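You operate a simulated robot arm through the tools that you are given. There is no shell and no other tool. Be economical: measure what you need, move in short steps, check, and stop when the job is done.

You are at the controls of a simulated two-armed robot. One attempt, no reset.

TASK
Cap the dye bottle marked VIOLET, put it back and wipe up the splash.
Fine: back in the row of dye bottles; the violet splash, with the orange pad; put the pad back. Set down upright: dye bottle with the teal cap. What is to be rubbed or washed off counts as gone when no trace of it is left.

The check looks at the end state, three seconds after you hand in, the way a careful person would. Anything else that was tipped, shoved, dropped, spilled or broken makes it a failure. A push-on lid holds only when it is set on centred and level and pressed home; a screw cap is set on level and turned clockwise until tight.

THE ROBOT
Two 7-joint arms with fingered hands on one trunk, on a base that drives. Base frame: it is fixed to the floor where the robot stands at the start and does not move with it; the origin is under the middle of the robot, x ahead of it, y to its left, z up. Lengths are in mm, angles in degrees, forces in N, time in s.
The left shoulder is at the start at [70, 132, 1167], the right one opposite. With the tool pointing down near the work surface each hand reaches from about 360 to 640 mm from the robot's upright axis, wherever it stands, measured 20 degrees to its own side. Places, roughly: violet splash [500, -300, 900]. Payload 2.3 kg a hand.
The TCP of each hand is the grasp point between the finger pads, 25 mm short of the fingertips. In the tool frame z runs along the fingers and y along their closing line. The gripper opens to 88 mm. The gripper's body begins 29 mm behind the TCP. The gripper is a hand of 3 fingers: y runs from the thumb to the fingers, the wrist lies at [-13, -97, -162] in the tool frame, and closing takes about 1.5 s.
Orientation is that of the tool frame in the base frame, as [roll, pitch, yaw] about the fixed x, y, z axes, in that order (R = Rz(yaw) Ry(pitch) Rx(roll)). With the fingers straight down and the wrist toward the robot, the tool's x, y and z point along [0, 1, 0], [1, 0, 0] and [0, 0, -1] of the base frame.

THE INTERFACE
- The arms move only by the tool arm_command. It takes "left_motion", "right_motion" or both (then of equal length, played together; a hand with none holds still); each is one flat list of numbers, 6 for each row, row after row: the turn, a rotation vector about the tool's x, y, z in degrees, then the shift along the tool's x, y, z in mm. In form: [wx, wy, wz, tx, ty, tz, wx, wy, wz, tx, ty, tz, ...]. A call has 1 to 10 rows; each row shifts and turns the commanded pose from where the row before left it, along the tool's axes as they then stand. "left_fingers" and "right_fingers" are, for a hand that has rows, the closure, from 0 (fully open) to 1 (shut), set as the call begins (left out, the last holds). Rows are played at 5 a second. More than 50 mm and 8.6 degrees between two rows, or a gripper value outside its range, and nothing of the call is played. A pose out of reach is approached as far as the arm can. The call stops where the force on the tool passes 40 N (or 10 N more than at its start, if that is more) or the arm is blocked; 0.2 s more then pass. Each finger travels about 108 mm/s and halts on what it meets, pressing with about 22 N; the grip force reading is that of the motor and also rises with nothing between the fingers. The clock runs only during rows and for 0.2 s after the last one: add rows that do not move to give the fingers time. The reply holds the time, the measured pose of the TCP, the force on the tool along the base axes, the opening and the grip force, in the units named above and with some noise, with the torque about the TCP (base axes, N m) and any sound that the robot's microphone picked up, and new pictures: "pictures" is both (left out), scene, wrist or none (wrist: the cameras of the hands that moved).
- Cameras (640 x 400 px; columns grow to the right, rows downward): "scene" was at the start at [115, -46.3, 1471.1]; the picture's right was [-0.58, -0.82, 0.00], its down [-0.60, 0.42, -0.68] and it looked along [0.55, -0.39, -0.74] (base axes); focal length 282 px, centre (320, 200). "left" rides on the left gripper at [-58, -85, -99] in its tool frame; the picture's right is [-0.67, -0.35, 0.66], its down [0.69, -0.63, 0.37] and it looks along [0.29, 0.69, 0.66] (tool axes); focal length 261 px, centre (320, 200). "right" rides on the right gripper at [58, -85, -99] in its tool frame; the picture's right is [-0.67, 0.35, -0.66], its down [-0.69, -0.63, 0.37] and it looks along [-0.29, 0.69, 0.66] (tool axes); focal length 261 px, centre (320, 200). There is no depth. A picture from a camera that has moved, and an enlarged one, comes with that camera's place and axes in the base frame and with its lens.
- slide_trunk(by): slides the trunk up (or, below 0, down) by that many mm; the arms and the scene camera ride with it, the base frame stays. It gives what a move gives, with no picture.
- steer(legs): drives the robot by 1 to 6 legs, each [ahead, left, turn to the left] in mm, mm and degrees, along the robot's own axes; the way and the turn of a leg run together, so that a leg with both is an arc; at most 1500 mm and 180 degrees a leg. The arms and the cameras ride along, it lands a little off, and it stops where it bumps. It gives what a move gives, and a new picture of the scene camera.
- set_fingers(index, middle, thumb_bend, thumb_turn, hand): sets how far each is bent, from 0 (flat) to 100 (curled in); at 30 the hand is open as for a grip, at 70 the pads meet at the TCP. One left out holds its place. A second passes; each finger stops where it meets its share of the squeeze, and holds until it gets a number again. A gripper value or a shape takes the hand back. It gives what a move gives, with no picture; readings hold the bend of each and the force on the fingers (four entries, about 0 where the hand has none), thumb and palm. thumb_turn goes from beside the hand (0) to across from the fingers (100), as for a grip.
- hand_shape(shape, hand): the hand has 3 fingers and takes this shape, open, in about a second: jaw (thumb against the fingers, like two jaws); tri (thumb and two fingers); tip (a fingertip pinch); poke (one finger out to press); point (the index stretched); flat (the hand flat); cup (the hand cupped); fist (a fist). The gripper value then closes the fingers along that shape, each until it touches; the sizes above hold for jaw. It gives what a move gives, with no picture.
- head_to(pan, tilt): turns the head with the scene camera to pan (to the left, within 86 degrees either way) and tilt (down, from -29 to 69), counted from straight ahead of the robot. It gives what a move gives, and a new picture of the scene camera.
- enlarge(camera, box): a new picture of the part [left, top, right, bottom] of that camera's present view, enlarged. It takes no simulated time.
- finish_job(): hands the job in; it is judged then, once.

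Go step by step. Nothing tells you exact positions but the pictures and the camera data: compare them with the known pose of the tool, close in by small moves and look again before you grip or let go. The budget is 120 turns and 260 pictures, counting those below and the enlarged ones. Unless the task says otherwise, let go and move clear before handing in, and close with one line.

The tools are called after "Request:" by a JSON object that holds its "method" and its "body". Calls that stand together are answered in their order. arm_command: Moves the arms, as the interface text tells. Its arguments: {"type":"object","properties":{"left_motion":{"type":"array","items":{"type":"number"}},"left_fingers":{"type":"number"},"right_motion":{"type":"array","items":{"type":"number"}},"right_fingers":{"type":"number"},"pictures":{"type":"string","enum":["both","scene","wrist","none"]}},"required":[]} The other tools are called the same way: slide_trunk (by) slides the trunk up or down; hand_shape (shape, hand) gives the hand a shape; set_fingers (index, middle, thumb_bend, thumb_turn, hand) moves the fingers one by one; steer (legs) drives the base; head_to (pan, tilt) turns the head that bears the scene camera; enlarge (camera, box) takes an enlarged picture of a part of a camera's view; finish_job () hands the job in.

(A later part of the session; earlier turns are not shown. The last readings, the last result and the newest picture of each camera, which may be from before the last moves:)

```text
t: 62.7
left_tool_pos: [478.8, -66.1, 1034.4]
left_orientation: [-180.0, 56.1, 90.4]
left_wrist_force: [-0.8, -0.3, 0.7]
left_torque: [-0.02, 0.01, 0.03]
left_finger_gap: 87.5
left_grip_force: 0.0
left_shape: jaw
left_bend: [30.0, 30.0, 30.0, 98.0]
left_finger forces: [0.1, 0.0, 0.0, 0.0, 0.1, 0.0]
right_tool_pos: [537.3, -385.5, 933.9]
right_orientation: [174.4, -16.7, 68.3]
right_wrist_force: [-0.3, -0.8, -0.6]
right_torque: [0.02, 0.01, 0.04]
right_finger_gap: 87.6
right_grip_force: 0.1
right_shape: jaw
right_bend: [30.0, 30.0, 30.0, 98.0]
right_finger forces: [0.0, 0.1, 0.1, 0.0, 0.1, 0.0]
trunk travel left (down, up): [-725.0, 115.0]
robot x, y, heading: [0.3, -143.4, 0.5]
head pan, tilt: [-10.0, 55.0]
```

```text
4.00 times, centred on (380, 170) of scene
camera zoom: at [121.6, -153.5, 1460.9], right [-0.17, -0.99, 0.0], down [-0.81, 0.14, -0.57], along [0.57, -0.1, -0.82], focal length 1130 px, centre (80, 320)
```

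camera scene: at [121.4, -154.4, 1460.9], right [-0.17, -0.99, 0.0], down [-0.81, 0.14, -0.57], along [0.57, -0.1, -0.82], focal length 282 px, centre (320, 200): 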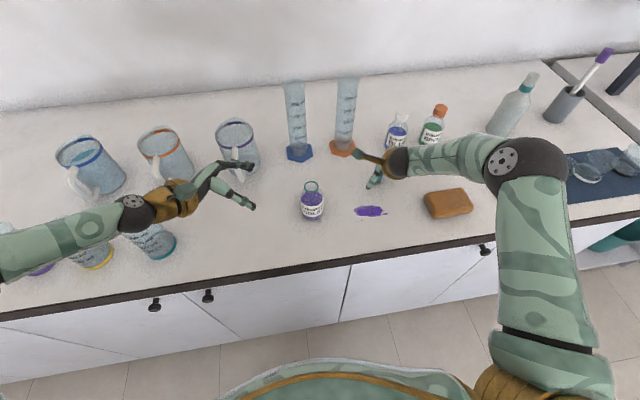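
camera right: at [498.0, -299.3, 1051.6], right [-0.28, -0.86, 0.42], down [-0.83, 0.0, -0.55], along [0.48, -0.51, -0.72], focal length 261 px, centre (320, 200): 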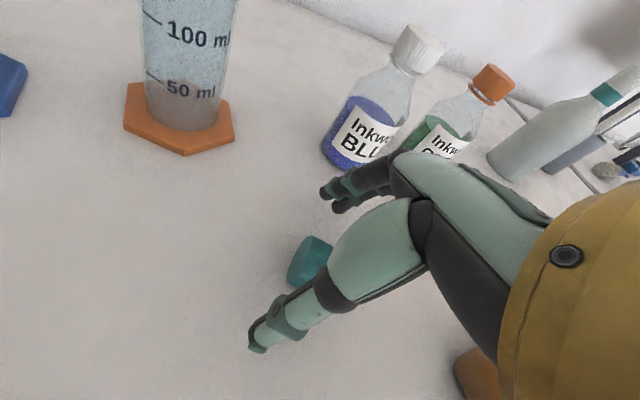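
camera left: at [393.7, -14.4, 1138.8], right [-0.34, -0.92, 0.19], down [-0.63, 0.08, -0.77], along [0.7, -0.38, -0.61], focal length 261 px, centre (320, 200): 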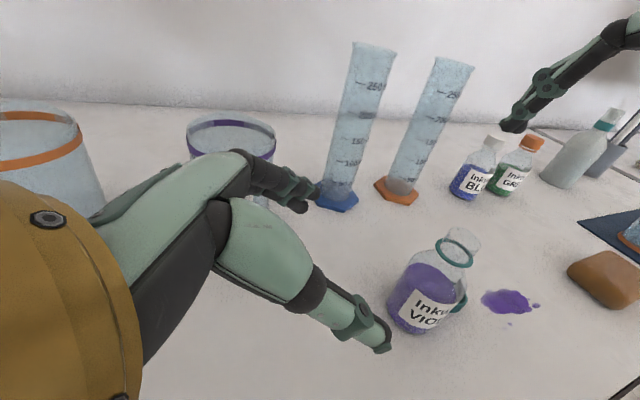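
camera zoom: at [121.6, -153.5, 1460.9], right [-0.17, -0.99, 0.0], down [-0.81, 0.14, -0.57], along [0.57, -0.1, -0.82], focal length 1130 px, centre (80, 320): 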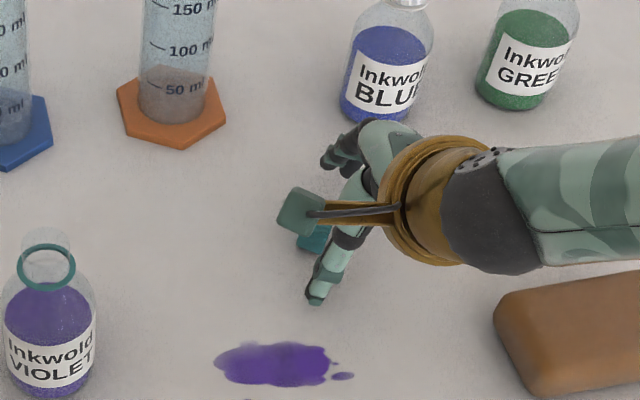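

Well aligned now: cap centre ≈(3,−1,22) in the tool frame. Fine shift, level the closing line, lower a little and close.

Request:
{"method": "arm_command", "body": {"right_motion": [5.6, 0, 0, 3, -1, 0, 0, 0, 0, 0, 0, 4, 0, 0, 0, 0, 0, 0], "pictures": "none"}}

Request:
{"method": "arm_command", "body": {"right_motion": [0, 0, 0, 0, 0, 0, 0, 0, 0, 0, 0, 0, 0, 0, 0, 0, 0, 0, 0, 0, 0, 0, 0, 0, 0, 0, 0, 0, 0, 0, 0, 0, 0, 0, 0, 0, 0, 0, 0, 0, 0, 0], "right_fingers": 0.9, "pictures": "none"}}

Request:
{"method": "enlarge", "body": {"camera": "right", "box": [200, 150, 440, 350]}}

```text
t: 63.5
left_tool_pos: [479.0, -64.7, 1034.1]
left_orientation: [-179.9, 56.0, 90.4]
left_wrist_force: [0.5, 0.0, 0.0]
left_torque: [0.01, -0.03, 0.0]
left_finger_gap: 87.8
left_grip_force: 0.1
left_shape: jaw
left_bend: [30.0, 30.0, 30.0, 98.0]
left_finger forces: [0.0, 0.0, 0.0, 0.1, 0.1, 0.0]
right_tool_pos: [538.2, -380.4, 932.0]
right_orientation: [-180.0, -16.7, 68.3]
right_wrist_force: [-0.2, -0.9, 0.0]
right_torque: [-0.02, 0.01, 0.04]
right_finger_gap: 87.5
right_grip_force: 0.0
right_shape: jaw
right_bend: [30.0, 30.0, 30.0, 98.0]
right_finger forces: [0.0, 0.0, 0.1, 0.0, 0.0, 0.0]
trunk travel left (down, up): [-725.0, 115.0]
robot x, y, heading: [0.4, -142.3, 0.4]
head pan, tilt: [-10.0, 55.0]
```

```text
t: 65.1
left_tool_pos: [479.8, -64.5, 1035.1]
left_orientation: [-179.9, 56.0, 90.6]
left_wrist_force: [0.5, 0.2, 0.2]
left_torque: [0.02, 0.04, -0.02]
left_finger_gap: 87.8
left_grip_force: 0.1
left_shape: jaw
left_bend: [30.0, 30.0, 30.0, 98.0]
left_finger forces: [0.1, 0.0, 0.0, 0.0, 0.0, 0.0]
right_tool_pos: [538.6, -379.4, 930.1]
right_orientation: [-179.9, -16.6, 68.2]
right_wrist_force: [0.4, 0.1, 0.3]
right_torque: [0.01, -0.01, -0.01]
right_finger_gap: 21.8
right_grip_force: 22.1
right_shape: jaw
right_bend: [74.0, 60.0, 77.0, 100.0]
right_finger forces: [11.4, 4.4, 0.1, 0.0, 16.4, 0.0]
trunk travel left (down, up): [-725.0, 115.0]
robot x, y, heading: [4.0, -139.6, 0.5]
head pan, tilt: [-10.0, 55.0]
```

```text
2.00 times, centred on (320, 250) of right
camera zoom: at [469.2, -321.8, 1044.3], right [0.02, -0.9, 0.44], down [-0.79, -0.28, -0.55], along [0.61, -0.33, -0.72], focal length 521 px, centre (320, 100)
```

zoom: 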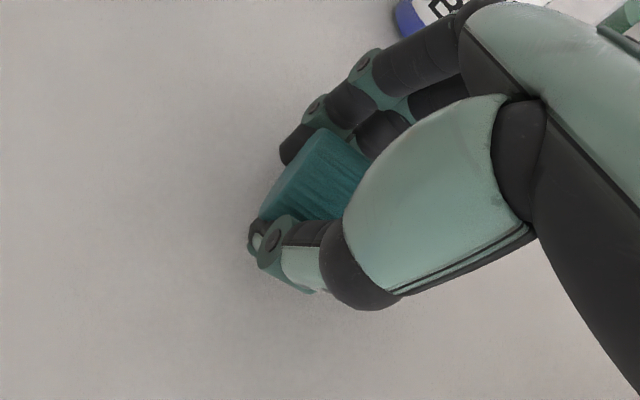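

Gripped. Lift, shift to a clear area (~[545,-300]) and rotate another ~50° so the opening faces mostly down.

Request:
{"method": "arm_command", "body": {"right_motion": [0, 0, 0, 5.7, 0, -19, 0, 0, 0, 39.5, -12, 1.3, 0, 0, 0, 39.5, -12, 1.3, 0, 8.4, 0, 0, 0, 0, 0, 8.4, 0, 0, 0, 0, 0, 8.4, 0, 0, 0, 0, 0, 8.4, 0, 0, 0, 0, 0, 8.4, 0, 0, 0, 0, 0, 8.4, 0, 0, 0, 0, 0, 0, 0, 0, 0, 0], "pictures": "both"}}

Request:
{"method": "enlarge", "body": {"camera": "right", "box": [200, 150, 440, 350]}}

```text
t: 67.3
left_tool_pos: [478.0, -64.6, 1034.2]
left_orientation: [179.9, 56.0, 90.2]
left_wrist_force: [0.6, 0.0, 0.1]
left_torque: [-0.03, 0.01, 0.0]
left_finger_gap: 87.5
left_grip_force: 0.1
left_shape: jaw
left_bend: [30.0, 30.0, 30.0, 98.0]
left_finger forces: [0.0, 0.1, 0.1, 0.1, 0.0, 0.0]
right_tool_pos: [545.5, -302.1, 970.0]
right_orientation: [-179.8, -67.1, 68.1]
right_wrist_force: [0.4, -0.3, -0.7]
right_torque: [0.0, 0.0, 0.0]
right_finger_gap: 21.1
right_grip_force: 21.6
right_shape: jaw
right_bend: [74.0, 60.0, 77.0, 100.0]
right_finger forces: [9.8, 4.0, 0.1, 0.0, 14.8, 0.0]
trunk travel left (down, up): [-725.0, 115.0]
robot x, y, heading: [-0.2, -143.0, 0.1]
head pan, tilt: [-10.0, 55.0]
camera scene: at [121.6, -153.6, 1460.9], right [-0.17, -0.99, 0.0], down [-0.81, 0.14, -0.57], along [0.57, -0.1, -0.82], focal length 282 px, centre (320, 200)
camera right: at [439.9, -333.9, 1063.8], right [0.0, -0.93, -0.36], down [-0.56, 0.3, -0.77], along [0.83, 0.2, -0.52], focal length 261 px, centre (320, 200)
```

scene: 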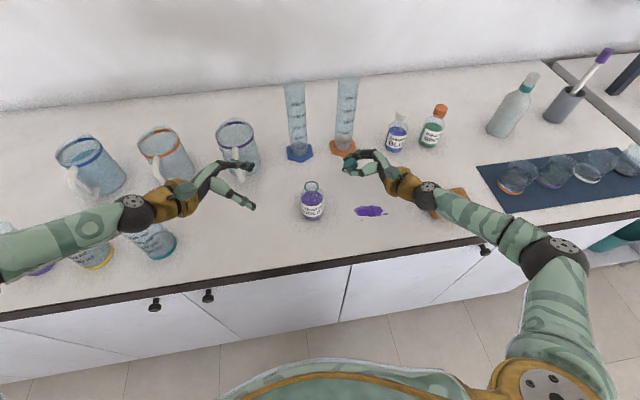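
right: 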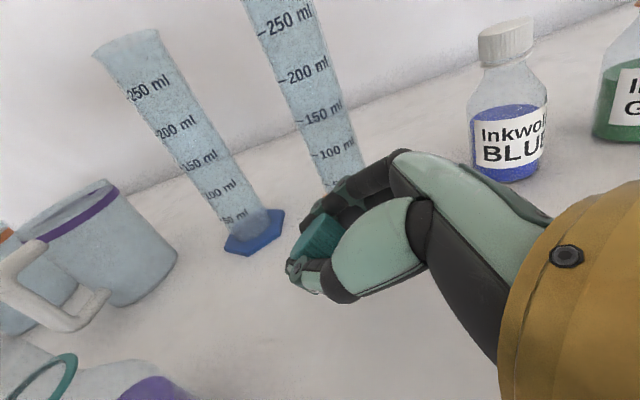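

```text
2.00 times, centred on (320, 250) of right
camera zoom: at [439.9, -333.9, 1063.8], right [0.0, -0.93, -0.36], down [-0.56, 0.3, -0.77], along [0.83, 0.2, -0.52], focal length 521 px, centre (320, 100)
```

zoom: 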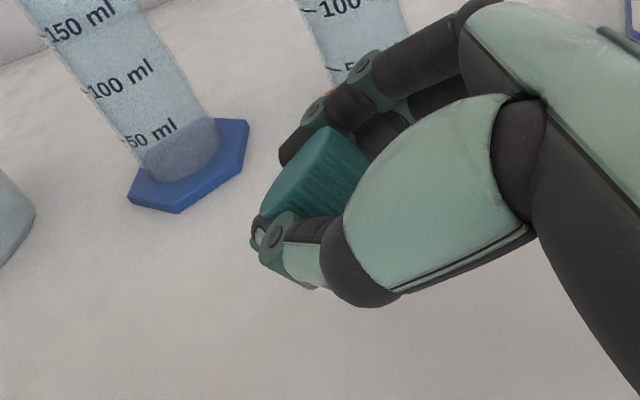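

Request:
{"method": "arm_command", "body": {"right_motion": [0, 0, 0, -18, 0, 7.6, 0, 0, 0, -17, 0, 7.2, 0, 0, 0, -3, 0, 1.2, 0, 0, 0, 0, 0, 0], "pictures": "none"}}

Request:
{"method": "arm_command", "body": {"right_motion": [0, 0, 0, -2.3, 0, 1, 0, 0, 0, -2.3, 0, 1, 0, 0, 0, 0, 0, 0], "pictures": "none"}}

```text
t: 68.3
left_tool_pos: [479.3, -63.9, 1034.1]
left_orientation: [-180.0, 56.0, 90.4]
left_wrist_force: [0.2, 0.3, 0.2]
left_torque: [-0.01, -0.01, -0.04]
left_finger_gap: 87.5
left_grip_force: 0.1
left_shape: jaw
left_bend: [30.0, 30.0, 30.0, 98.0]
left_finger forces: [0.1, 0.0, 0.0, 0.0, 0.0, 0.1]
right_tool_pos: [543.5, -302.4, 928.9]
right_orientation: [-179.6, -67.0, 67.8]
right_wrist_force: [-0.7, 0.8, -0.8]
right_torque: [0.01, 0.01, -0.02]
right_finger_gap: 20.9
right_grip_force: 21.9
right_shape: jaw
right_bend: [74.0, 60.0, 77.0, 100.0]
right_finger forces: [9.6, 4.0, 0.1, 0.1, 14.8, 0.1]
trunk travel left (down, up): [-725.0, 115.0]
robot x, y, heading: [2.3, -140.2, 0.4]
head pan, tilt: [-10.0, 55.0]
```

```text
t: 69.1
left_tool_pos: [479.3, -64.2, 1033.5]
left_orientation: [-179.9, 56.0, 90.4]
left_wrist_force: [0.4, 0.6, -0.1]
left_torque: [0.03, 0.01, 0.01]
left_finger_gap: 87.6
left_grip_force: 0.0
left_shape: jaw
left_bend: [30.0, 30.0, 30.0, 98.0]
left_finger forces: [0.1, 0.0, 0.0, 0.0, 0.0, 0.1]
right_tool_pos: [543.2, -301.8, 926.0]
right_orientation: [-179.5, -67.1, 67.8]
right_wrist_force: [-0.9, 0.7, -0.2]
right_torque: [-0.05, 0.01, 0.0]
right_finger_gap: 21.1
right_grip_force: 22.1
right_shape: jaw
right_bend: [74.0, 60.0, 77.0, 100.0]
right_finger forces: [9.5, 4.1, 0.0, 0.0, 14.6, 0.0]
trunk travel left (down, up): [-725.0, 115.0]
robot x, y, heading: [1.6, -142.9, 0.3]
head pan, tilt: [-10.0, 55.0]
```

Request:
{"method": "arm_command", "body": {"right_motion": [0, 0, 0, -1.8, 0, 0.8, 0, 0, 0, -1.8, 0, 0.8, 0, 0, 0, 0, 0, 0], "pictures": "none"}}

Request:
{"method": "enlarge", "body": {"camera": "right", "box": [240, 180, 400, 320]}}

```text
t: 69.9
left_tool_pos: [478.1, -63.9, 1034.9]
left_orientation: [180.0, 55.9, 90.3]
left_wrist_force: [0.5, -0.4, 0.7]
left_torque: [-0.02, 0.0, -0.02]
left_finger_gap: 87.8
left_grip_force: 0.0
left_shape: jaw
left_bend: [30.0, 30.0, 30.0, 98.0]
left_finger forces: [0.0, 0.0, 0.0, 0.0, 0.1, 0.0]
right_tool_pos: [542.8, -302.1, 921.7]
right_orientation: [-179.8, -67.1, 68.0]
right_wrist_force: [0.1, 0.4, 1.7]
right_torque: [0.02, -0.03, 0.01]
right_finger_gap: 20.8
right_grip_force: 21.7
right_shape: jaw
right_bend: [74.0, 60.0, 77.0, 100.0]
right_finger forces: [9.5, 5.3, 0.0, 0.1, 14.8, 0.1]
trunk travel left (down, up): [-725.0, 115.0]
robot x, y, heading: [0.0, -142.2, 0.3]
head pan, tilt: [-10.0, 55.0]
```

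```text
2.86 times, centred on (320, 250) of right
camera zoom: at [438.5, -333.4, 1014.5], right [0.0, -0.93, -0.36], down [-0.56, 0.3, -0.77], along [0.83, 0.21, -0.52], focal length 745 px, centre (320, 57)
```

zoom: 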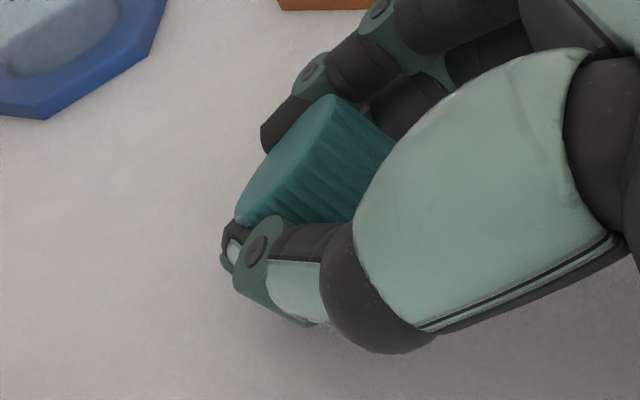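

Request:
{"method": "set_fingers", "body": {"hand": "right", "index": 60, "middle": 45, "thumb_bend": 63}}

Request:
{"method": "set_fingers", "body": {"hand": "right", "index": 50, "middle": 40, "thumb_bend": 52}}

Request:
{"method": "enlarge", "body": {"camera": "right", "box": [240, 180, 400, 320]}}

```text
t: 70.9
left_tool_pos: [476.9, -62.7, 1036.0]
left_orientation: [180.0, 56.1, 90.4]
left_wrist_force: [-0.7, -0.3, 0.1]
left_torque: [0.0, -0.03, 0.03]
left_finger_gap: 87.8
left_grip_force: 0.1
left_shape: jaw
left_bend: [30.0, 30.0, 30.0, 98.0]
left_finger forces: [0.1, 0.0, 0.1, 0.1, 0.1, 0.0]
right_tool_pos: [542.6, -302.0, 922.2]
right_orientation: [-179.8, -67.1, 68.1]
right_wrist_force: [-1.1, 0.9, 4.0]
right_torque: [0.07, -0.14, 0.02]
right_finger_gap: 19.7
right_grip_force: 3.6
right_shape: fingers
right_bend: [59.0, 46.0, 62.0, 100.0]
right_finger forces: [1.2, 4.4, 0.0, 0.0, 1.3, 0.0]
trunk travel left (down, up): [-725.0, 115.0]
robot x, y, heading: [-0.1, -145.0, 0.5]
head pan, tilt: [-10.0, 55.0]
```

```text
t: 71.9
left_tool_pos: [478.1, -64.2, 1035.2]
left_orientation: [179.8, 56.1, 90.3]
left_wrist_force: [-0.1, -0.1, -0.5]
left_torque: [0.01, -0.01, 0.01]
left_finger_gap: 87.8
left_grip_force: 0.0
left_shape: jaw
left_bend: [30.0, 30.0, 30.0, 98.0]
left_finger forces: [0.1, 0.0, 0.0, 0.0, 0.0, 0.0]
right_tool_pos: [542.3, -302.3, 921.7]
right_orientation: [-179.7, -67.1, 68.0]
right_wrist_force: [-1.4, 1.2, 3.3]
right_torque: [0.03, -0.13, 0.04]
right_finger_gap: 38.7
right_grip_force: 2.0
right_shape: fingers
right_bend: [50.0, 41.0, 52.0, 100.0]
right_finger forces: [0.0, 3.2, 0.0, 0.0, 0.1, 0.0]
trunk travel left (down, up): [-725.0, 115.0]
robot x, y, heading: [-2.1, -138.6, 0.5]
head pan, tilt: [-10.0, 55.0]
```

```text
2.86 times, centred on (320, 250) of right
camera zoom: at [437.5, -333.1, 1015.0], right [0.0, -0.93, -0.36], down [-0.56, 0.3, -0.77], along [0.83, 0.21, -0.52], focal length 745 px, centre (320, 57)
```

zoom: 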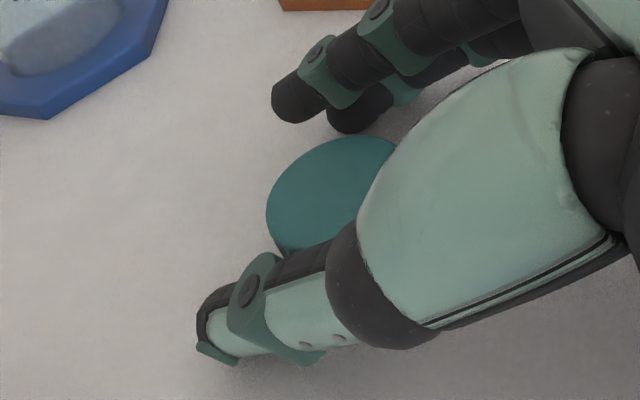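

The cap has tipped upright (closed top up). Lift slightly, open, and retreat along the fingers.

Request:
{"method": "arm_command", "body": {"right_motion": [0, 0, 0, 5, 0, -3, 0, 0, 0, 0, 0, -15, 0, 0, 0, 0, 0, -30, 0, 0, 0, 0, 0, -40, 0, 0, 0, 30, 0, -30], "right_fingers": 0, "pictures": "both"}}

Request:
{"method": "enlarge", "body": {"camera": "scene", "box": [280, 110, 440, 230]}}

```text
t: 73.1
left_tool_pos: [478.6, -64.9, 1034.7]
left_orientation: [-179.9, 56.0, 90.5]
left_wrist_force: [-0.7, 0.2, -0.2]
left_torque: [-0.01, 0.0, -0.02]
left_finger_gap: 87.5
left_grip_force: 0.1
left_shape: jaw
left_bend: [30.0, 30.0, 30.0, 98.0]
left_finger forces: [0.0, 0.0, 0.0, 0.0, 0.1, 0.1]
right_tool_pos: [508.2, -392.3, 999.1]
right_orientation: [-179.7, -67.1, 68.1]
right_wrist_force: [0.4, -0.1, -0.2]
right_torque: [-0.01, -0.03, 0.02]
right_finger_gap: 87.9
right_grip_force: 0.1
right_shape: jaw
right_bend: [30.0, 30.0, 30.0, 98.0]
right_finger forces: [0.0, 0.0, 0.0, 0.0, 0.1, 0.1]
trunk travel left (down, up): [-725.0, 115.0]
robot x, y, heading: [-1.7, -143.6, 0.1]
head pan, tilt: [-10.0, 55.0]
camera scene: at [120.4, -153.5, 1461.0], right [-0.17, -0.99, 0.0], down [-0.81, 0.14, -0.57], along [0.57, -0.1, -0.82], focal length 282 px, centre (320, 200)
camera right: at [403.8, -424.2, 1092.7], right [0.0, -0.93, -0.36], down [-0.56, 0.3, -0.77], along [0.83, 0.21, -0.52], focal length 261 px, centre (320, 200)
```

scene: 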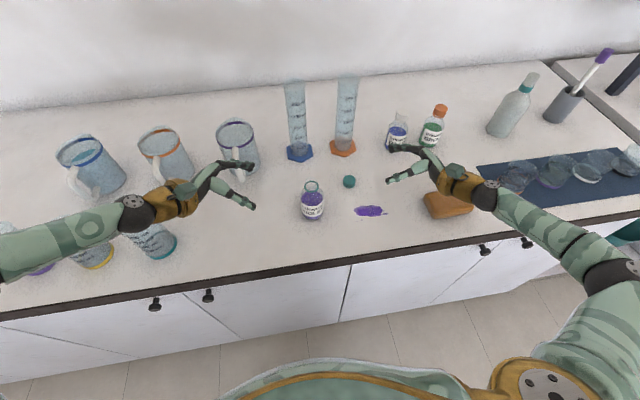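
right: 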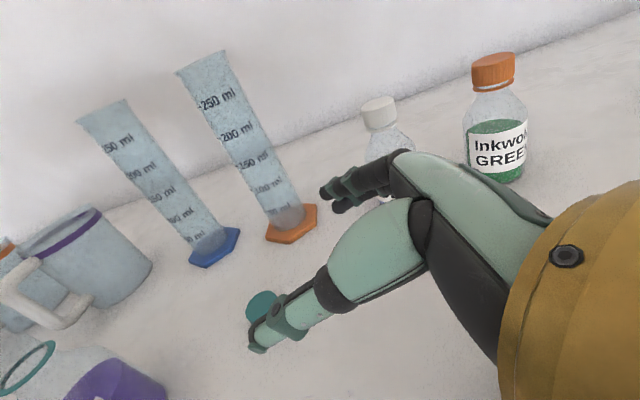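

```text
3.33 times, centred on (360, 170) of scene
camera zoom: at [120.4, -153.5, 1461.0], right [-0.17, -0.99, 0.0], down [-0.81, 0.14, -0.57], along [0.57, -0.1, -0.82], focal length 941 px, centre (187, 300)
```

zoom: 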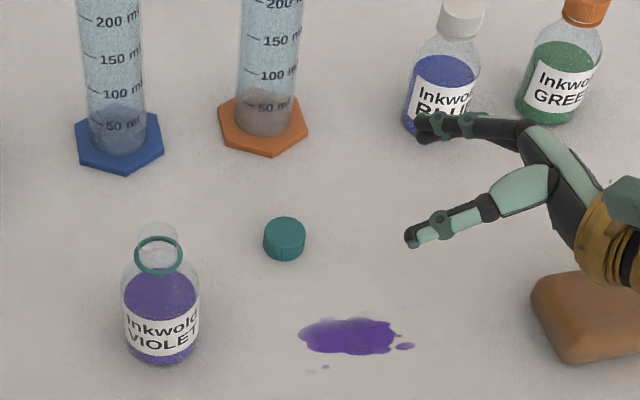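

The cap is upright at ~[546,-302]. Raise the left hand, bring the right hand vertical again, and shift the base left 50 mm so that the right arm has more turning range over the bottle.

Request:
{"method": "arm_command", "body": {"left_motion": [0, 0, 0, -27.7, 0, -18.6, 0, 0, 0, -27.7, 0, -18.6, 0, 0, 0, -27.7, 0, -18.6, 0, 0, 0, 0, 0, 0, 0, 0, 0, 0, 0, 0, 0, 0, 0, 0, 0, 0, 0, 0, 0, 0, 0, 0, 0, 0, 0, 0, 0, 0, 0, 0, 0, 0, 0, 0], "right_motion": [0, 0, 0, 37, 0, -15.6, 0, -8.4, 0, 0, 0, 0, 0, -8.4, 0, 0, 0, 0, 0, -8.4, 0, 0, 0, 0, 0, -8.4, 0, 0, 0, 0, 0, -8.4, 0, 0, 0, 0, 0, -8.4, 0, 0, 0, 0, 0, -8.4, 0, 0, 0, 0, 0, -8.3, 0, 0, 0, 0], "pictures": "none"}}

Request:
{"method": "steer", "body": {"legs": [[0, 50, 0]]}}

```text
t: 75.1
left_tool_pos: [479.1, -62.5, 1133.0]
left_orientation: [-179.9, 56.1, 90.5]
left_wrist_force: [0.0, -0.4, -0.5]
left_torque: [0.04, 0.01, -0.02]
left_finger_gap: 87.8
left_grip_force: 0.0
left_shape: jaw
left_bend: [30.0, 30.0, 30.0, 98.0]
left_finger forces: [0.1, 0.1, 0.1, 0.0, 0.1, 0.0]
right_tool_pos: [508.4, -388.3, 1038.2]
right_orientation: [179.9, 0.2, 68.1]
right_wrist_force: [-0.6, -0.3, -0.1]
right_torque: [-0.01, 0.0, -0.01]
right_finger_gap: 87.8
right_grip_force: 0.1
right_shape: jaw
right_bend: [30.0, 30.0, 30.0, 98.0]
right_finger forces: [0.0, 0.0, 0.1, 0.0, 0.0, 0.0]
trunk travel left (down, up): [-725.0, 115.0]
robot x, y, heading: [-0.7, -140.6, 0.2]
head pan, tilt: [-10.0, 55.0]
```

```text
t: 76.0
left_tool_pos: [478.8, -21.2, 1132.9]
left_orientation: [180.0, 55.7, 90.3]
left_wrist_force: [-0.2, -0.7, 0.5]
left_torque: [0.01, 0.0, 0.01]
left_finger_gap: 87.6
left_grip_force: 0.1
left_shape: jaw
left_bend: [30.0, 30.0, 30.0, 98.0]
left_finger forces: [0.0, 0.0, 0.1, 0.1, 0.1, 0.1]
right_tool_pos: [509.5, -347.1, 1037.1]
right_orientation: [-179.9, -0.2, 68.2]
right_wrist_force: [-0.4, -0.1, -0.8]
right_torque: [0.04, 0.02, 0.01]
right_finger_gap: 88.0
right_grip_force: 0.1
right_shape: jaw
right_bend: [30.0, 30.0, 30.0, 98.0]
right_finger forces: [0.1, 0.1, 0.1, 0.1, 0.0, 0.1]
trunk travel left (down, up): [-725.0, 115.0]
robot x, y, heading: [-1.4, -91.9, 0.4]
head pan, tilt: [-10.0, 55.0]
camera scene: at [121.3, -112.4, 1460.8], right [-0.17, -0.99, -0.01], down [-0.81, 0.14, -0.57], along [0.57, -0.09, -0.82], focal length 282 px, centre (320, 200)
```

scene: 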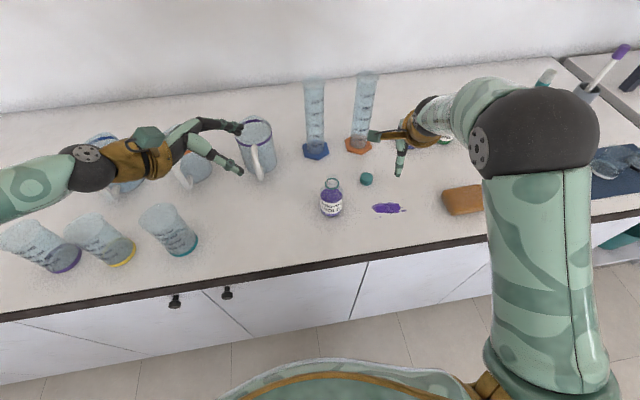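

Request:
{"method": "arm_command", "body": {"right_motion": [0, 0, 0, 25, 8, 20, 0, 0, 0, 25, 8, 20, 0, 0, -7.3, 0, 0, 0, 0, 0, -7.3, 0, 0, 0, 0, 0, -7.3, 0, 0, 0, 0, 0, 0, 0, 0, 20, 0, 0, 0, 0, 0, 0], "pictures": "wrist"}}

Request:
{"method": "enlarge", "body": {"camera": "right", "box": [160, 140, 400, 340]}}

```text
t: 77.6
left_tool_pos: [478.5, -14.4, 1132.0]
left_orientation: [180.0, 56.1, 90.2]
left_wrist_force: [0.4, -0.1, 1.0]
left_torque: [0.03, 0.01, -0.05]
left_finger_gap: 87.7
left_grip_force: 0.2
left_shape: jaw
left_bend: [30.0, 30.0, 30.0, 98.0]
left_finger forces: [0.0, 0.1, 0.0, 0.0, 0.0, 0.0]
right_tool_pos: [540.2, -301.4, 980.0]
right_orientation: [-179.8, 0.0, 90.1]
right_wrist_force: [0.0, -0.4, 0.0]
right_torque: [0.01, -0.02, -0.01]
right_finger_gap: 87.6
right_grip_force: 0.1
right_shape: jaw
right_bend: [30.0, 30.0, 30.0, 98.0]
right_finger forces: [0.0, 0.0, 0.0, 0.0, 0.1, 0.0]
trunk travel left (down, up): [-725.0, 115.0]
robot x, y, heading: [-0.9, -91.8, 0.5]
head pan, tilt: [-10.0, 55.0]
camera right: at [455.3, -241.7, 1080.4], right [0.35, -0.67, 0.66], down [-0.63, -0.69, -0.37], along [0.69, -0.28, -0.66], focal length 261 px, centre (320, 200)
```

right: 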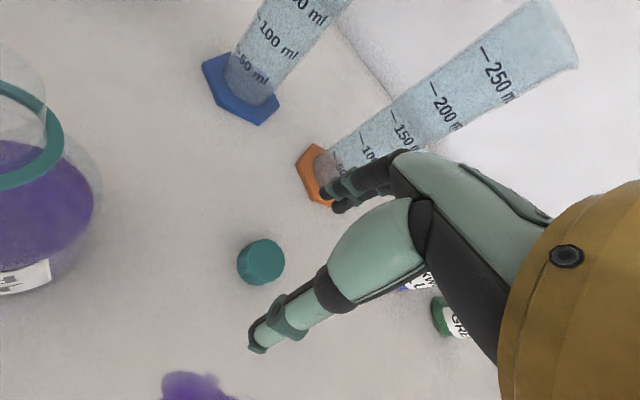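

```text
2.00 times, centred on (280, 240) of right
camera zoom: at [455.3, -241.7, 1080.4], right [0.35, -0.67, 0.66], down [-0.63, -0.69, -0.37], along [0.69, -0.28, -0.66], focal length 521 px, centre (400, 120)
```

zoom: 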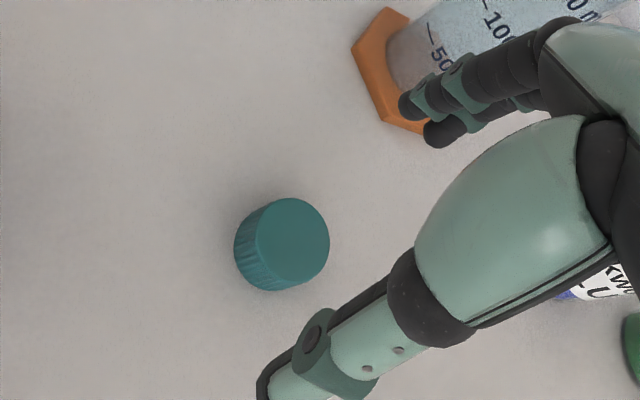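

Cap is nearly centred. Descend and grip.

Request:
{"method": "arm_command", "body": {"right_motion": [0, 0, 0, -1, 0, 25, 0, 0, 0, 0, 0, 24, 0, 0, 0, 0, 0, 0], "pictures": "none"}}

Request:
{"method": "arm_command", "body": {"right_motion": [0, 0, 0, 0, 0, 0, 0, 0, 0, 0, 0, 0, 0, 0, 0, 0, 0, 0, 0, 0, 0, 0, 0, 0, 0, 0, 0, 0, 0, 0, 0, 0, 0, 0, 0, 0, 0, 0, 0, 0, 0, 0], "right_fingers": 0.9, "pictures": "none"}}

Request:
{"method": "enlarge", "body": {"camera": "right", "box": [220, 160, 420, 320]}}

```text
t: 78.4
left_tool_pos: [478.7, -15.4, 1133.2]
left_orientation: [179.9, 56.0, 90.3]
left_wrist_force: [0.2, 0.0, 1.1]
left_torque: [0.0, 0.0, 0.03]
left_finger_gap: 87.7
left_grip_force: 0.0
left_shape: jaw
left_bend: [30.0, 30.0, 30.0, 98.0]
left_finger forces: [0.0, 0.1, 0.0, 0.0, 0.0, 0.0]
right_tool_pos: [539.8, -301.7, 928.9]
right_orientation: [-179.9, -0.1, 90.1]
right_wrist_force: [-0.5, 0.4, 0.5]
right_torque: [0.02, -0.01, 0.06]
right_finger_gap: 87.7
right_grip_force: 0.1
right_shape: jaw
right_bend: [30.0, 30.0, 30.0, 98.0]
right_finger forces: [0.0, 0.0, 0.1, 0.1, 0.0, 0.1]
trunk travel left (down, up): [-725.0, 115.0]
robot x, y, heading: [0.2, -92.0, 0.2]
head pan, tilt: [-10.0, 55.0]
```

```text
t: 80.0
left_tool_pos: [477.7, -14.0, 1133.5]
left_orientation: [-179.9, 56.0, 90.4]
left_wrist_force: [0.3, -0.2, 1.2]
left_torque: [-0.01, 0.02, 0.0]
left_finger_gap: 87.6
left_grip_force: 0.0
left_shape: jaw
left_bend: [30.0, 30.0, 30.0, 98.0]
left_finger forces: [0.0, 0.0, 0.0, 0.1, 0.0, 0.0]
right_tool_pos: [541.2, -303.2, 929.6]
right_orientation: [179.9, 0.0, 90.2]
right_wrist_force: [-0.1, -0.3, -0.4]
right_torque: [-0.01, -0.01, -0.02]
right_finger_gap: 22.0
right_grip_force: 22.1
right_shape: jaw
right_bend: [74.0, 60.0, 75.0, 100.0]
right_finger forces: [13.2, 5.8, 0.1, 0.0, 19.1, 0.0]
trunk travel left (down, up): [-725.0, 115.0]
robot x, y, heading: [-3.1, -93.9, 0.2]
head pan, tilt: [-10.0, 55.0]
```

```text
2.50 times, centred on (320, 240) of right
camera zoom: at [455.0, -243.4, 1030.3], right [0.35, -0.67, 0.65], down [-0.63, -0.69, -0.36], along [0.69, -0.28, -0.66], focal length 652 px, centre (320, 100)
```

zoom: 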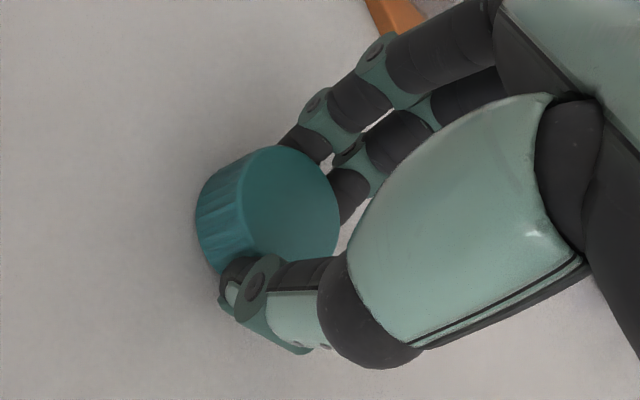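

Cap gripped. Lift it and simultaneously bring the left hand to pre-grasp at the bottle.

Request:
{"method": "arm_command", "body": {"right_motion": [0, 0, 0, 0, 0, -48, 0, 0, 0, 0, 0, -48, 0, 0, 0, 0, 0, -48, 0, 0, 0, 0, 0, 0, 0, 0, 0, 0, 0, 0], "left_motion": [0, 0, 0, 14.2, -0.4, 39, 0, 0, 0, 14.2, -0.4, 39, 0, 0, 0, 14.2, -0.4, 39, 0, 0, 0, 14.2, -0.4, 39, 0, 0, 0, 0, 0, 0], "pictures": "both"}}

```text
t: 81.2
left_tool_pos: [478.3, -114.8, 1000.4]
left_orientation: [180.0, 56.0, 90.3]
left_wrist_force: [-0.3, -0.8, -0.4]
left_torque: [0.0, 0.03, -0.02]
left_finger_gap: 87.8
left_grip_force: 0.1
left_shape: jaw
left_bend: [30.0, 30.0, 30.0, 98.0]
left_finger forces: [0.1, 0.0, 0.1, 0.0, 0.0, 0.0]
right_tool_pos: [538.8, -304.0, 1071.6]
right_orientation: [-179.9, 0.0, 90.1]
right_wrist_force: [0.7, 0.5, 0.3]
right_torque: [0.01, 0.0, -0.02]
right_finger_gap: 21.6
right_grip_force: 22.3
right_shape: jaw
right_bend: [74.0, 60.0, 75.0, 100.0]
right_finger forces: [13.5, 6.1, 0.1, 0.0, 19.1, 0.0]
trunk travel left (down, up): [-725.0, 115.0]
robot x, y, heading: [-0.3, -93.6, 0.4]
head pan, tilt: [-10.0, 55.0]
camera scene: at [121.2, -103.8, 1460.9], right [-0.17, -0.99, 0.0], down [-0.81, 0.14, -0.57], along [0.57, -0.1, -0.82], focal length 282 px, centre (320, 200)
camera right: at [454.2, -244.5, 1172.3], right [0.35, -0.67, 0.66], down [-0.63, -0.69, -0.36], along [0.69, -0.28, -0.66], focal length 261 px, centre (320, 200)
camera left: at [392.7, -65.4, 1104.7], right [-0.34, -0.92, 0.19], down [-0.63, 0.08, -0.77], along [0.7, -0.38, -0.61], focal length 261 px, centre (320, 200)
```

scene: 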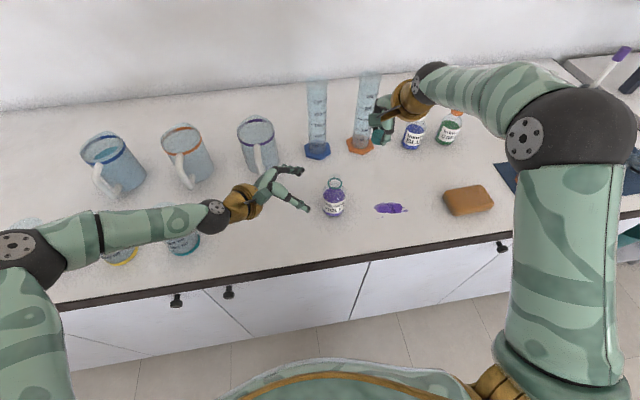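
right: 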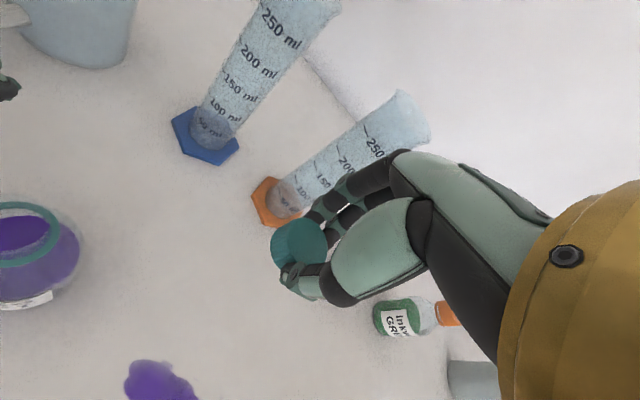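
left: 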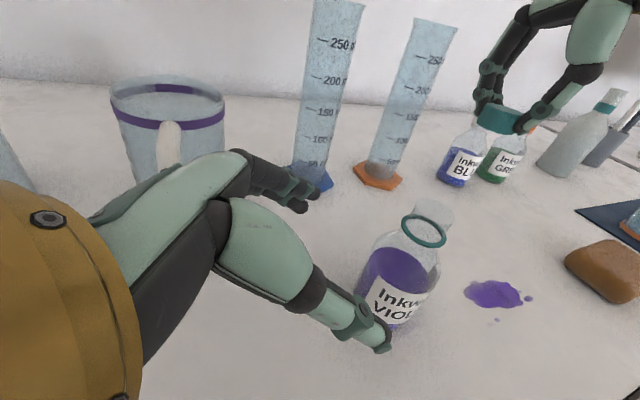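

With the base here, the left forearm would come too low over the beakers. I'll go back to the earlier base position, where the left hold was safe, and instead use higher yaw angles for the right hand.

Request:
{"method": "steer", "body": {"legs": [[0, -49, 0]]}}

Request:
{"method": "enlarge", "body": {"camera": "left", "box": [240, 100, 560, 380]}}

```text
t: 82.2
left_tool_pos: [479.2, -158.4, 1001.3]
left_orientation: [-179.9, 56.3, 90.4]
left_wrist_force: [-0.5, 0.0, 0.8]
left_torque: [0.0, 0.03, 0.0]
left_finger_gap: 87.8
left_grip_force: 0.0
left_shape: jaw
left_bend: [30.0, 30.0, 30.0, 98.0]
left_finger forces: [0.0, 0.1, 0.0, 0.1, 0.0, 0.0]
right_tool_pos: [540.0, -347.0, 1073.0]
right_orientation: [-180.0, 0.3, 90.3]
right_wrist_force: [0.1, 1.2, -0.9]
right_torque: [0.01, 0.03, 0.02]
right_finger_gap: 21.6
right_grip_force: 22.3
right_shape: jaw
right_bend: [74.0, 60.0, 75.0, 100.0]
right_finger forces: [13.6, 6.1, 0.1, 0.0, 19.1, 0.0]
trunk travel left (down, up): [-725.0, 115.0]
robot x, y, heading: [-1.1, -141.2, 0.4]
head pan, tilt: [-10.0, 55.0]
camera scene: at [121.5, -145.8, 1460.9], right [-0.17, -0.99, 0.01], down [-0.81, 0.13, -0.57], along [0.57, -0.1, -0.82], focal length 282 px, centre (320, 200)
```

scene: 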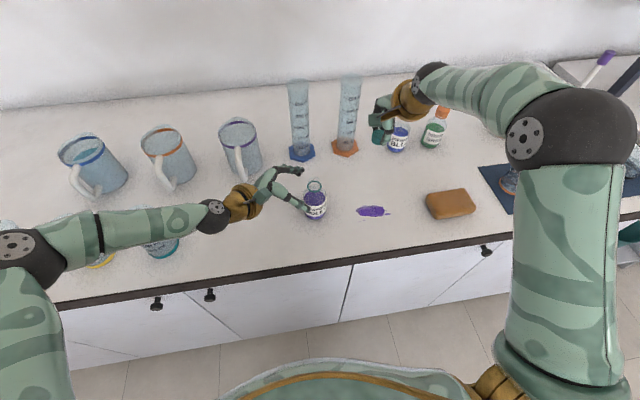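

```text
1.43 times, centred on (400, 240) of left
camera zoom: at [393.0, -108.2, 1104.7], right [-0.34, -0.92, 0.19], down [-0.63, 0.07, -0.77], along [0.7, -0.39, -0.6], focal length 372 px, centre (206, 143)
```

zoom: 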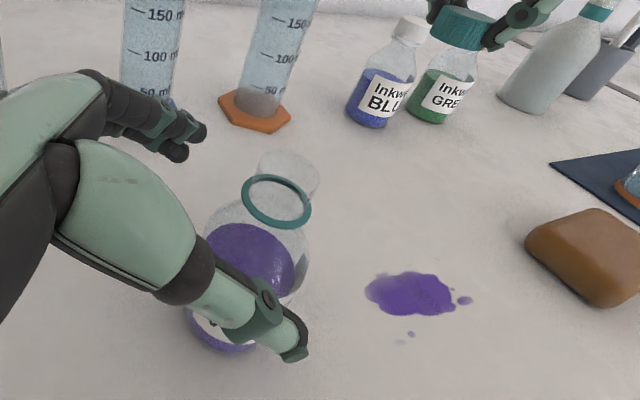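

Request:
{"method": "arm_command", "body": {"left_motion": [0, 0, 0, 14.5, -1.2, 25, 0, 0, 0, 14.5, -1.2, 25, 0, 0, 0, 0, 0, 10, 0, 0, 0, 0, 0, 0], "right_motion": [0, 0, -8.4, 0, 0, 0, 0, 0, -8.4, 0, 0, 0, 0, 0, -8.4, 0, 0, 0, 0, 0, -8.4, 0, 0, 0], "pictures": "none"}}

Request:
{"method": "arm_command", "body": {"left_motion": [0, 0, 0, 0, 0, 0, 0, 0, 0, 0, 0, 0, 0, 0, 0, 0, 0, 0, 0, 0, 0, 0, 0, 0, 0, 0, 0, 0, 0, 0, 0, 0, 0, 0, 0, 0, 0, 0, 0, 0, 0, 0, 0, 0, 0, 0, 0, 0], "left_fingers": 0.8, "right_motion": [0, 0, -8.4, 0, 0, 0, 0, 0, -8.4, 0, 0, 0, 0, 0, -8.4, 0, 0, 0, 0, 0, -8.4, 0, 0, 0, 0, 0, -8.4, 0, 0, 0, 0, 0, -8.4, 0, 0, 0, 0, 0, -8.4, 0, 0, 0, 0, 0, -8.4, 0, 0, 0], "pictures": "both"}}

```text
t: 83.2
left_tool_pos: [474.7, -196.7, 942.5]
left_orientation: [-179.9, 56.0, 90.6]
left_wrist_force: [0.4, -0.4, -0.7]
left_torque: [0.01, -0.03, -0.01]
left_finger_gap: 87.4
left_grip_force: 0.0
left_shape: jaw
left_bend: [30.0, 30.0, 30.0, 98.0]
left_finger forces: [0.1, 0.0, 0.0, 0.1, 0.0, 0.1]
right_tool_pos: [540.2, -351.5, 1069.6]
right_orientation: [-179.8, 0.1, 124.0]
right_wrist_force: [-0.5, -0.3, -0.3]
right_torque: [-0.01, 0.0, 0.02]
right_finger_gap: 21.7
right_grip_force: 21.7
right_shape: jaw
right_bend: [74.0, 60.0, 75.0, 100.0]
right_finger forces: [13.8, 6.3, 0.1, 0.0, 19.1, 0.0]
trunk travel left (down, up): [-725.0, 115.0]
robot x, y, heading: [-1.1, -141.1, 0.5]
head pan, tilt: [-10.0, 55.0]
```

```text
t: 85.0
left_tool_pos: [476.7, -198.4, 943.4]
left_orientation: [-179.9, 56.0, 90.6]
left_wrist_force: [-0.7, 0.0, 0.9]
left_torque: [-0.04, 0.01, -0.01]
left_finger_gap: 36.2
left_grip_force: 22.3
left_shape: jaw
left_bend: [75.0, 48.0, 75.0, 100.0]
left_finger forces: [15.3, 5.6, 0.0, 0.0, 20.4, 0.0]
right_tool_pos: [467.3, -335.4, 1062.4]
right_orientation: [179.9, 0.0, -168.8]
right_wrist_force: [0.2, -0.5, 0.8]
right_torque: [-0.02, -0.01, -0.01]
right_finger_gap: 21.7
right_grip_force: 22.6
right_shape: jaw
right_bend: [74.0, 61.0, 75.0, 100.0]
right_finger forces: [14.3, 6.8, 0.0, 0.0, 18.9, 0.1]
right hand out of reach, approached as far as the arm can: row 3, 4, 5, 6, 7, 8
trunk travel left (down, up): [-725.0, 115.0]
robot x, y, heading: [1.2, -137.0, 0.5]
head pan, tilt: [-10.0, 55.0]
camera scene: at [121.9, -153.1, 1460.9], right [-0.17, -0.99, 0.0], down [-0.81, 0.14, -0.57], along [0.57, -0.1, -0.82], focal length 282 px, centre (320, 200)
camera right: at [427.1, -428.2, 1163.1], right [0.59, 0.47, 0.66], down [0.79, -0.48, -0.37], along [0.14, 0.74, -0.66], focal length 261 px, centre (320, 200)
camera left: at [390.8, -147.8, 1047.1], right [-0.34, -0.92, 0.19], down [-0.63, 0.07, -0.77], along [0.7, -0.38, -0.61], focal length 261 px, centre (320, 200)
```

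scene: 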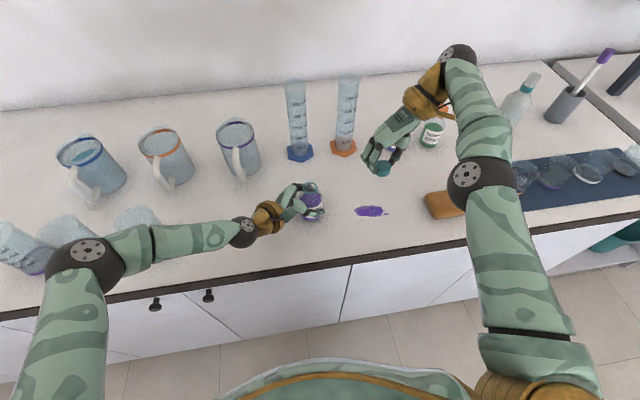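
right: 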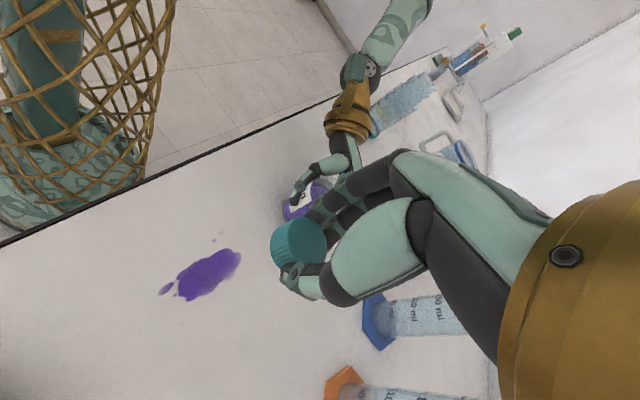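
left: 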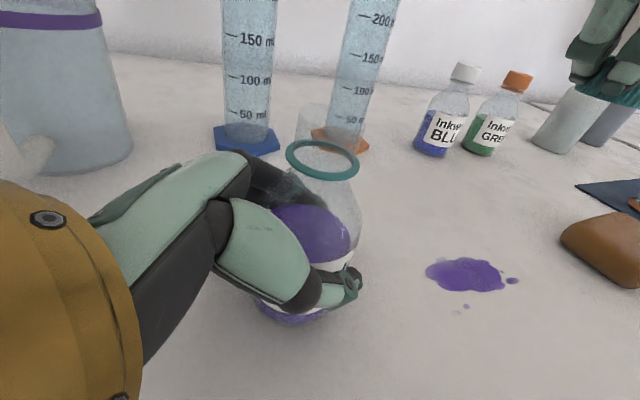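

Yaw ~191° is reachable there. Now bring the cap over the bottle with this yaw.

Request:
{"method": "arm_command", "body": {"right_motion": [0, 0, 0, -13.1, 46.2, 0, 0, 0, 0, -13.1, 46.2, 0, 0, 0, 0, -13.1, 46.2, 0, 0, 0, 0, 0, 0, 8, 0, 0, 0, 0, 0, 0], "pictures": "none"}}

Request:
{"method": "enlarge", "body": {"camera": "left", "box": [200, 20, 440, 200]}}

Request:
{"method": "enlarge", "body": {"camera": "scene", "box": [260, 130, 360, 220]}}

```text
t: 86.2
left_tool_pos: [475.6, -197.9, 942.4]
left_orientation: [180.0, 55.9, 90.4]
left_wrist_force: [0.3, 0.6, -0.6]
left_torque: [-0.02, 0.0, 0.01]
left_finger_gap: 36.4
left_grip_force: 22.1
left_shape: jaw
left_bend: [75.0, 48.0, 75.0, 100.0]
left_finger forces: [15.3, 5.6, 0.1, 0.0, 20.3, 0.0]
right_tool_pos: [477.9, -189.1, 1053.4]
right_orientation: [-180.0, -0.1, -169.0]
right_wrist_force: [0.5, -0.5, -0.1]
right_torque: [0.01, 0.03, -0.02]
right_finger_gap: 21.6
right_grip_force: 22.1
right_shape: jaw
right_bend: [74.0, 61.0, 75.0, 100.0]
right_finger forces: [14.4, 6.8, 0.0, 0.0, 19.0, 0.1]
right hand out of reach, approached as far as the arm can: row 1, 3
trunk travel left (down, up): [-725.0, 115.0]
robot x, y, heading: [4.2, -142.5, 0.5]
head pan, tilt: [-10.0, 55.0]
```

```text
2.22 times, centred on (320, 110) of left
camera zoom: at [390.6, -148.0, 1047.1], right [-0.34, -0.92, 0.19], down [-0.63, 0.08, -0.77], along [0.7, -0.38, -0.61], focal length 579 px, centre (320, 400)
```

zoom: 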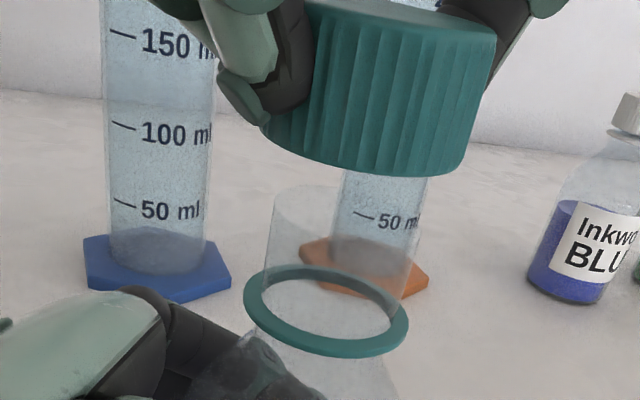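

```text
4.44 times, centred on (310, 175) of scene
camera zoom: at [121.7, -153.4, 1460.9], right [-0.17, -0.99, 0.0], down [-0.81, 0.14, -0.57], along [0.57, -0.1, -0.82], focal length 1255 px, centre (364, 311)
```

zoom: 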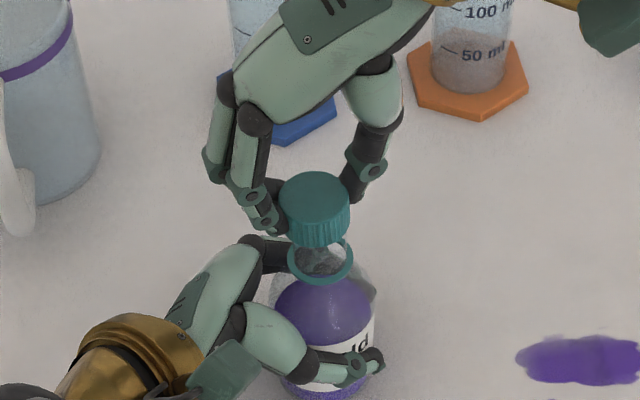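

Lateral alignment is good; the cap needs ~3 mm in +x. Correct and lower to just above the rim.

Request:
{"method": "arm_command", "body": {"right_motion": [0, 0, 0, -2.75, -1.5, 3, 0, 0, 0, 0, 0, 3, 0, 0, 0, 0, 0, 0], "pictures": "none"}}

Request:
{"method": "enlarge", "body": {"camera": "left", "box": [200, 20, 440, 200]}}

Request:
{"method": "enlarge", "body": {"camera": "scene", "box": [260, 130, 360, 220]}}

```text
t: 87.0
left_tool_pos: [475.6, -198.1, 942.7]
left_orientation: [179.9, 56.0, 90.4]
left_wrist_force: [0.2, -1.0, 0.6]
left_torque: [-0.02, 0.04, -0.02]
left_finger_gap: 36.5
left_grip_force: 22.2
left_shape: jaw
left_bend: [75.0, 48.0, 75.0, 100.0]
left_finger forces: [15.3, 5.5, 0.0, 0.0, 20.3, 0.1]
right_tool_pos: [477.1, -191.1, 1047.4]
right_orientation: [180.0, 0.0, -168.9]
right_wrist_force: [0.7, 0.6, -0.3]
right_torque: [-0.01, 0.03, -0.02]
right_finger_gap: 21.6
right_grip_force: 22.4
right_shape: jaw
right_bend: [74.0, 61.0, 75.0, 100.0]
right_finger forces: [14.4, 6.8, 0.0, 0.0, 18.9, 0.1]
right hand out of reach, approached as far as the arm can: row 1
trunk travel left (down, up): [-725.0, 115.0]
robot x, y, heading: [4.9, -141.0, 0.2]
head pan, tilt: [-10.0, 55.0]
```

```text
2.22 times, centred on (320, 110) of left
camera zoom: at [390.7, -147.9, 1047.1], right [-0.34, -0.92, 0.19], down [-0.63, 0.07, -0.77], along [0.7, -0.38, -0.61], focal length 579 px, centre (320, 400)
```

zoom: 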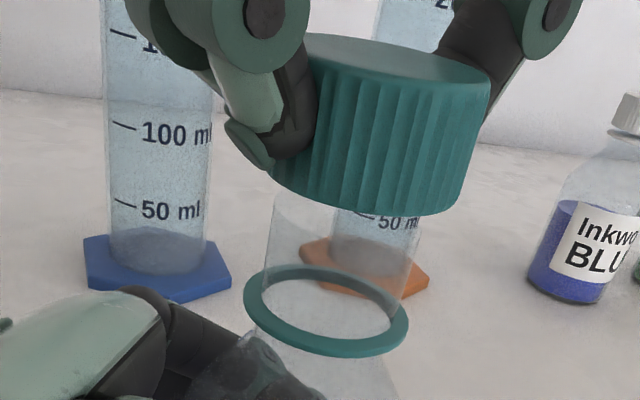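

```text
4.44 times, centred on (310, 175) of scene
camera zoom: at [121.8, -153.3, 1460.9], right [-0.17, -0.99, 0.0], down [-0.81, 0.14, -0.57], along [0.57, -0.1, -0.82], focal length 1255 px, centre (364, 311)
```

zoom: 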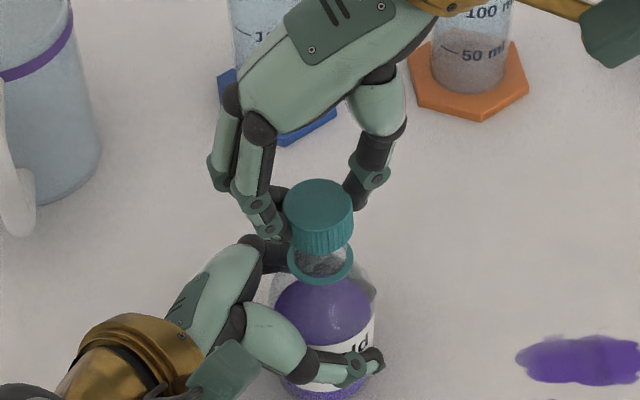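

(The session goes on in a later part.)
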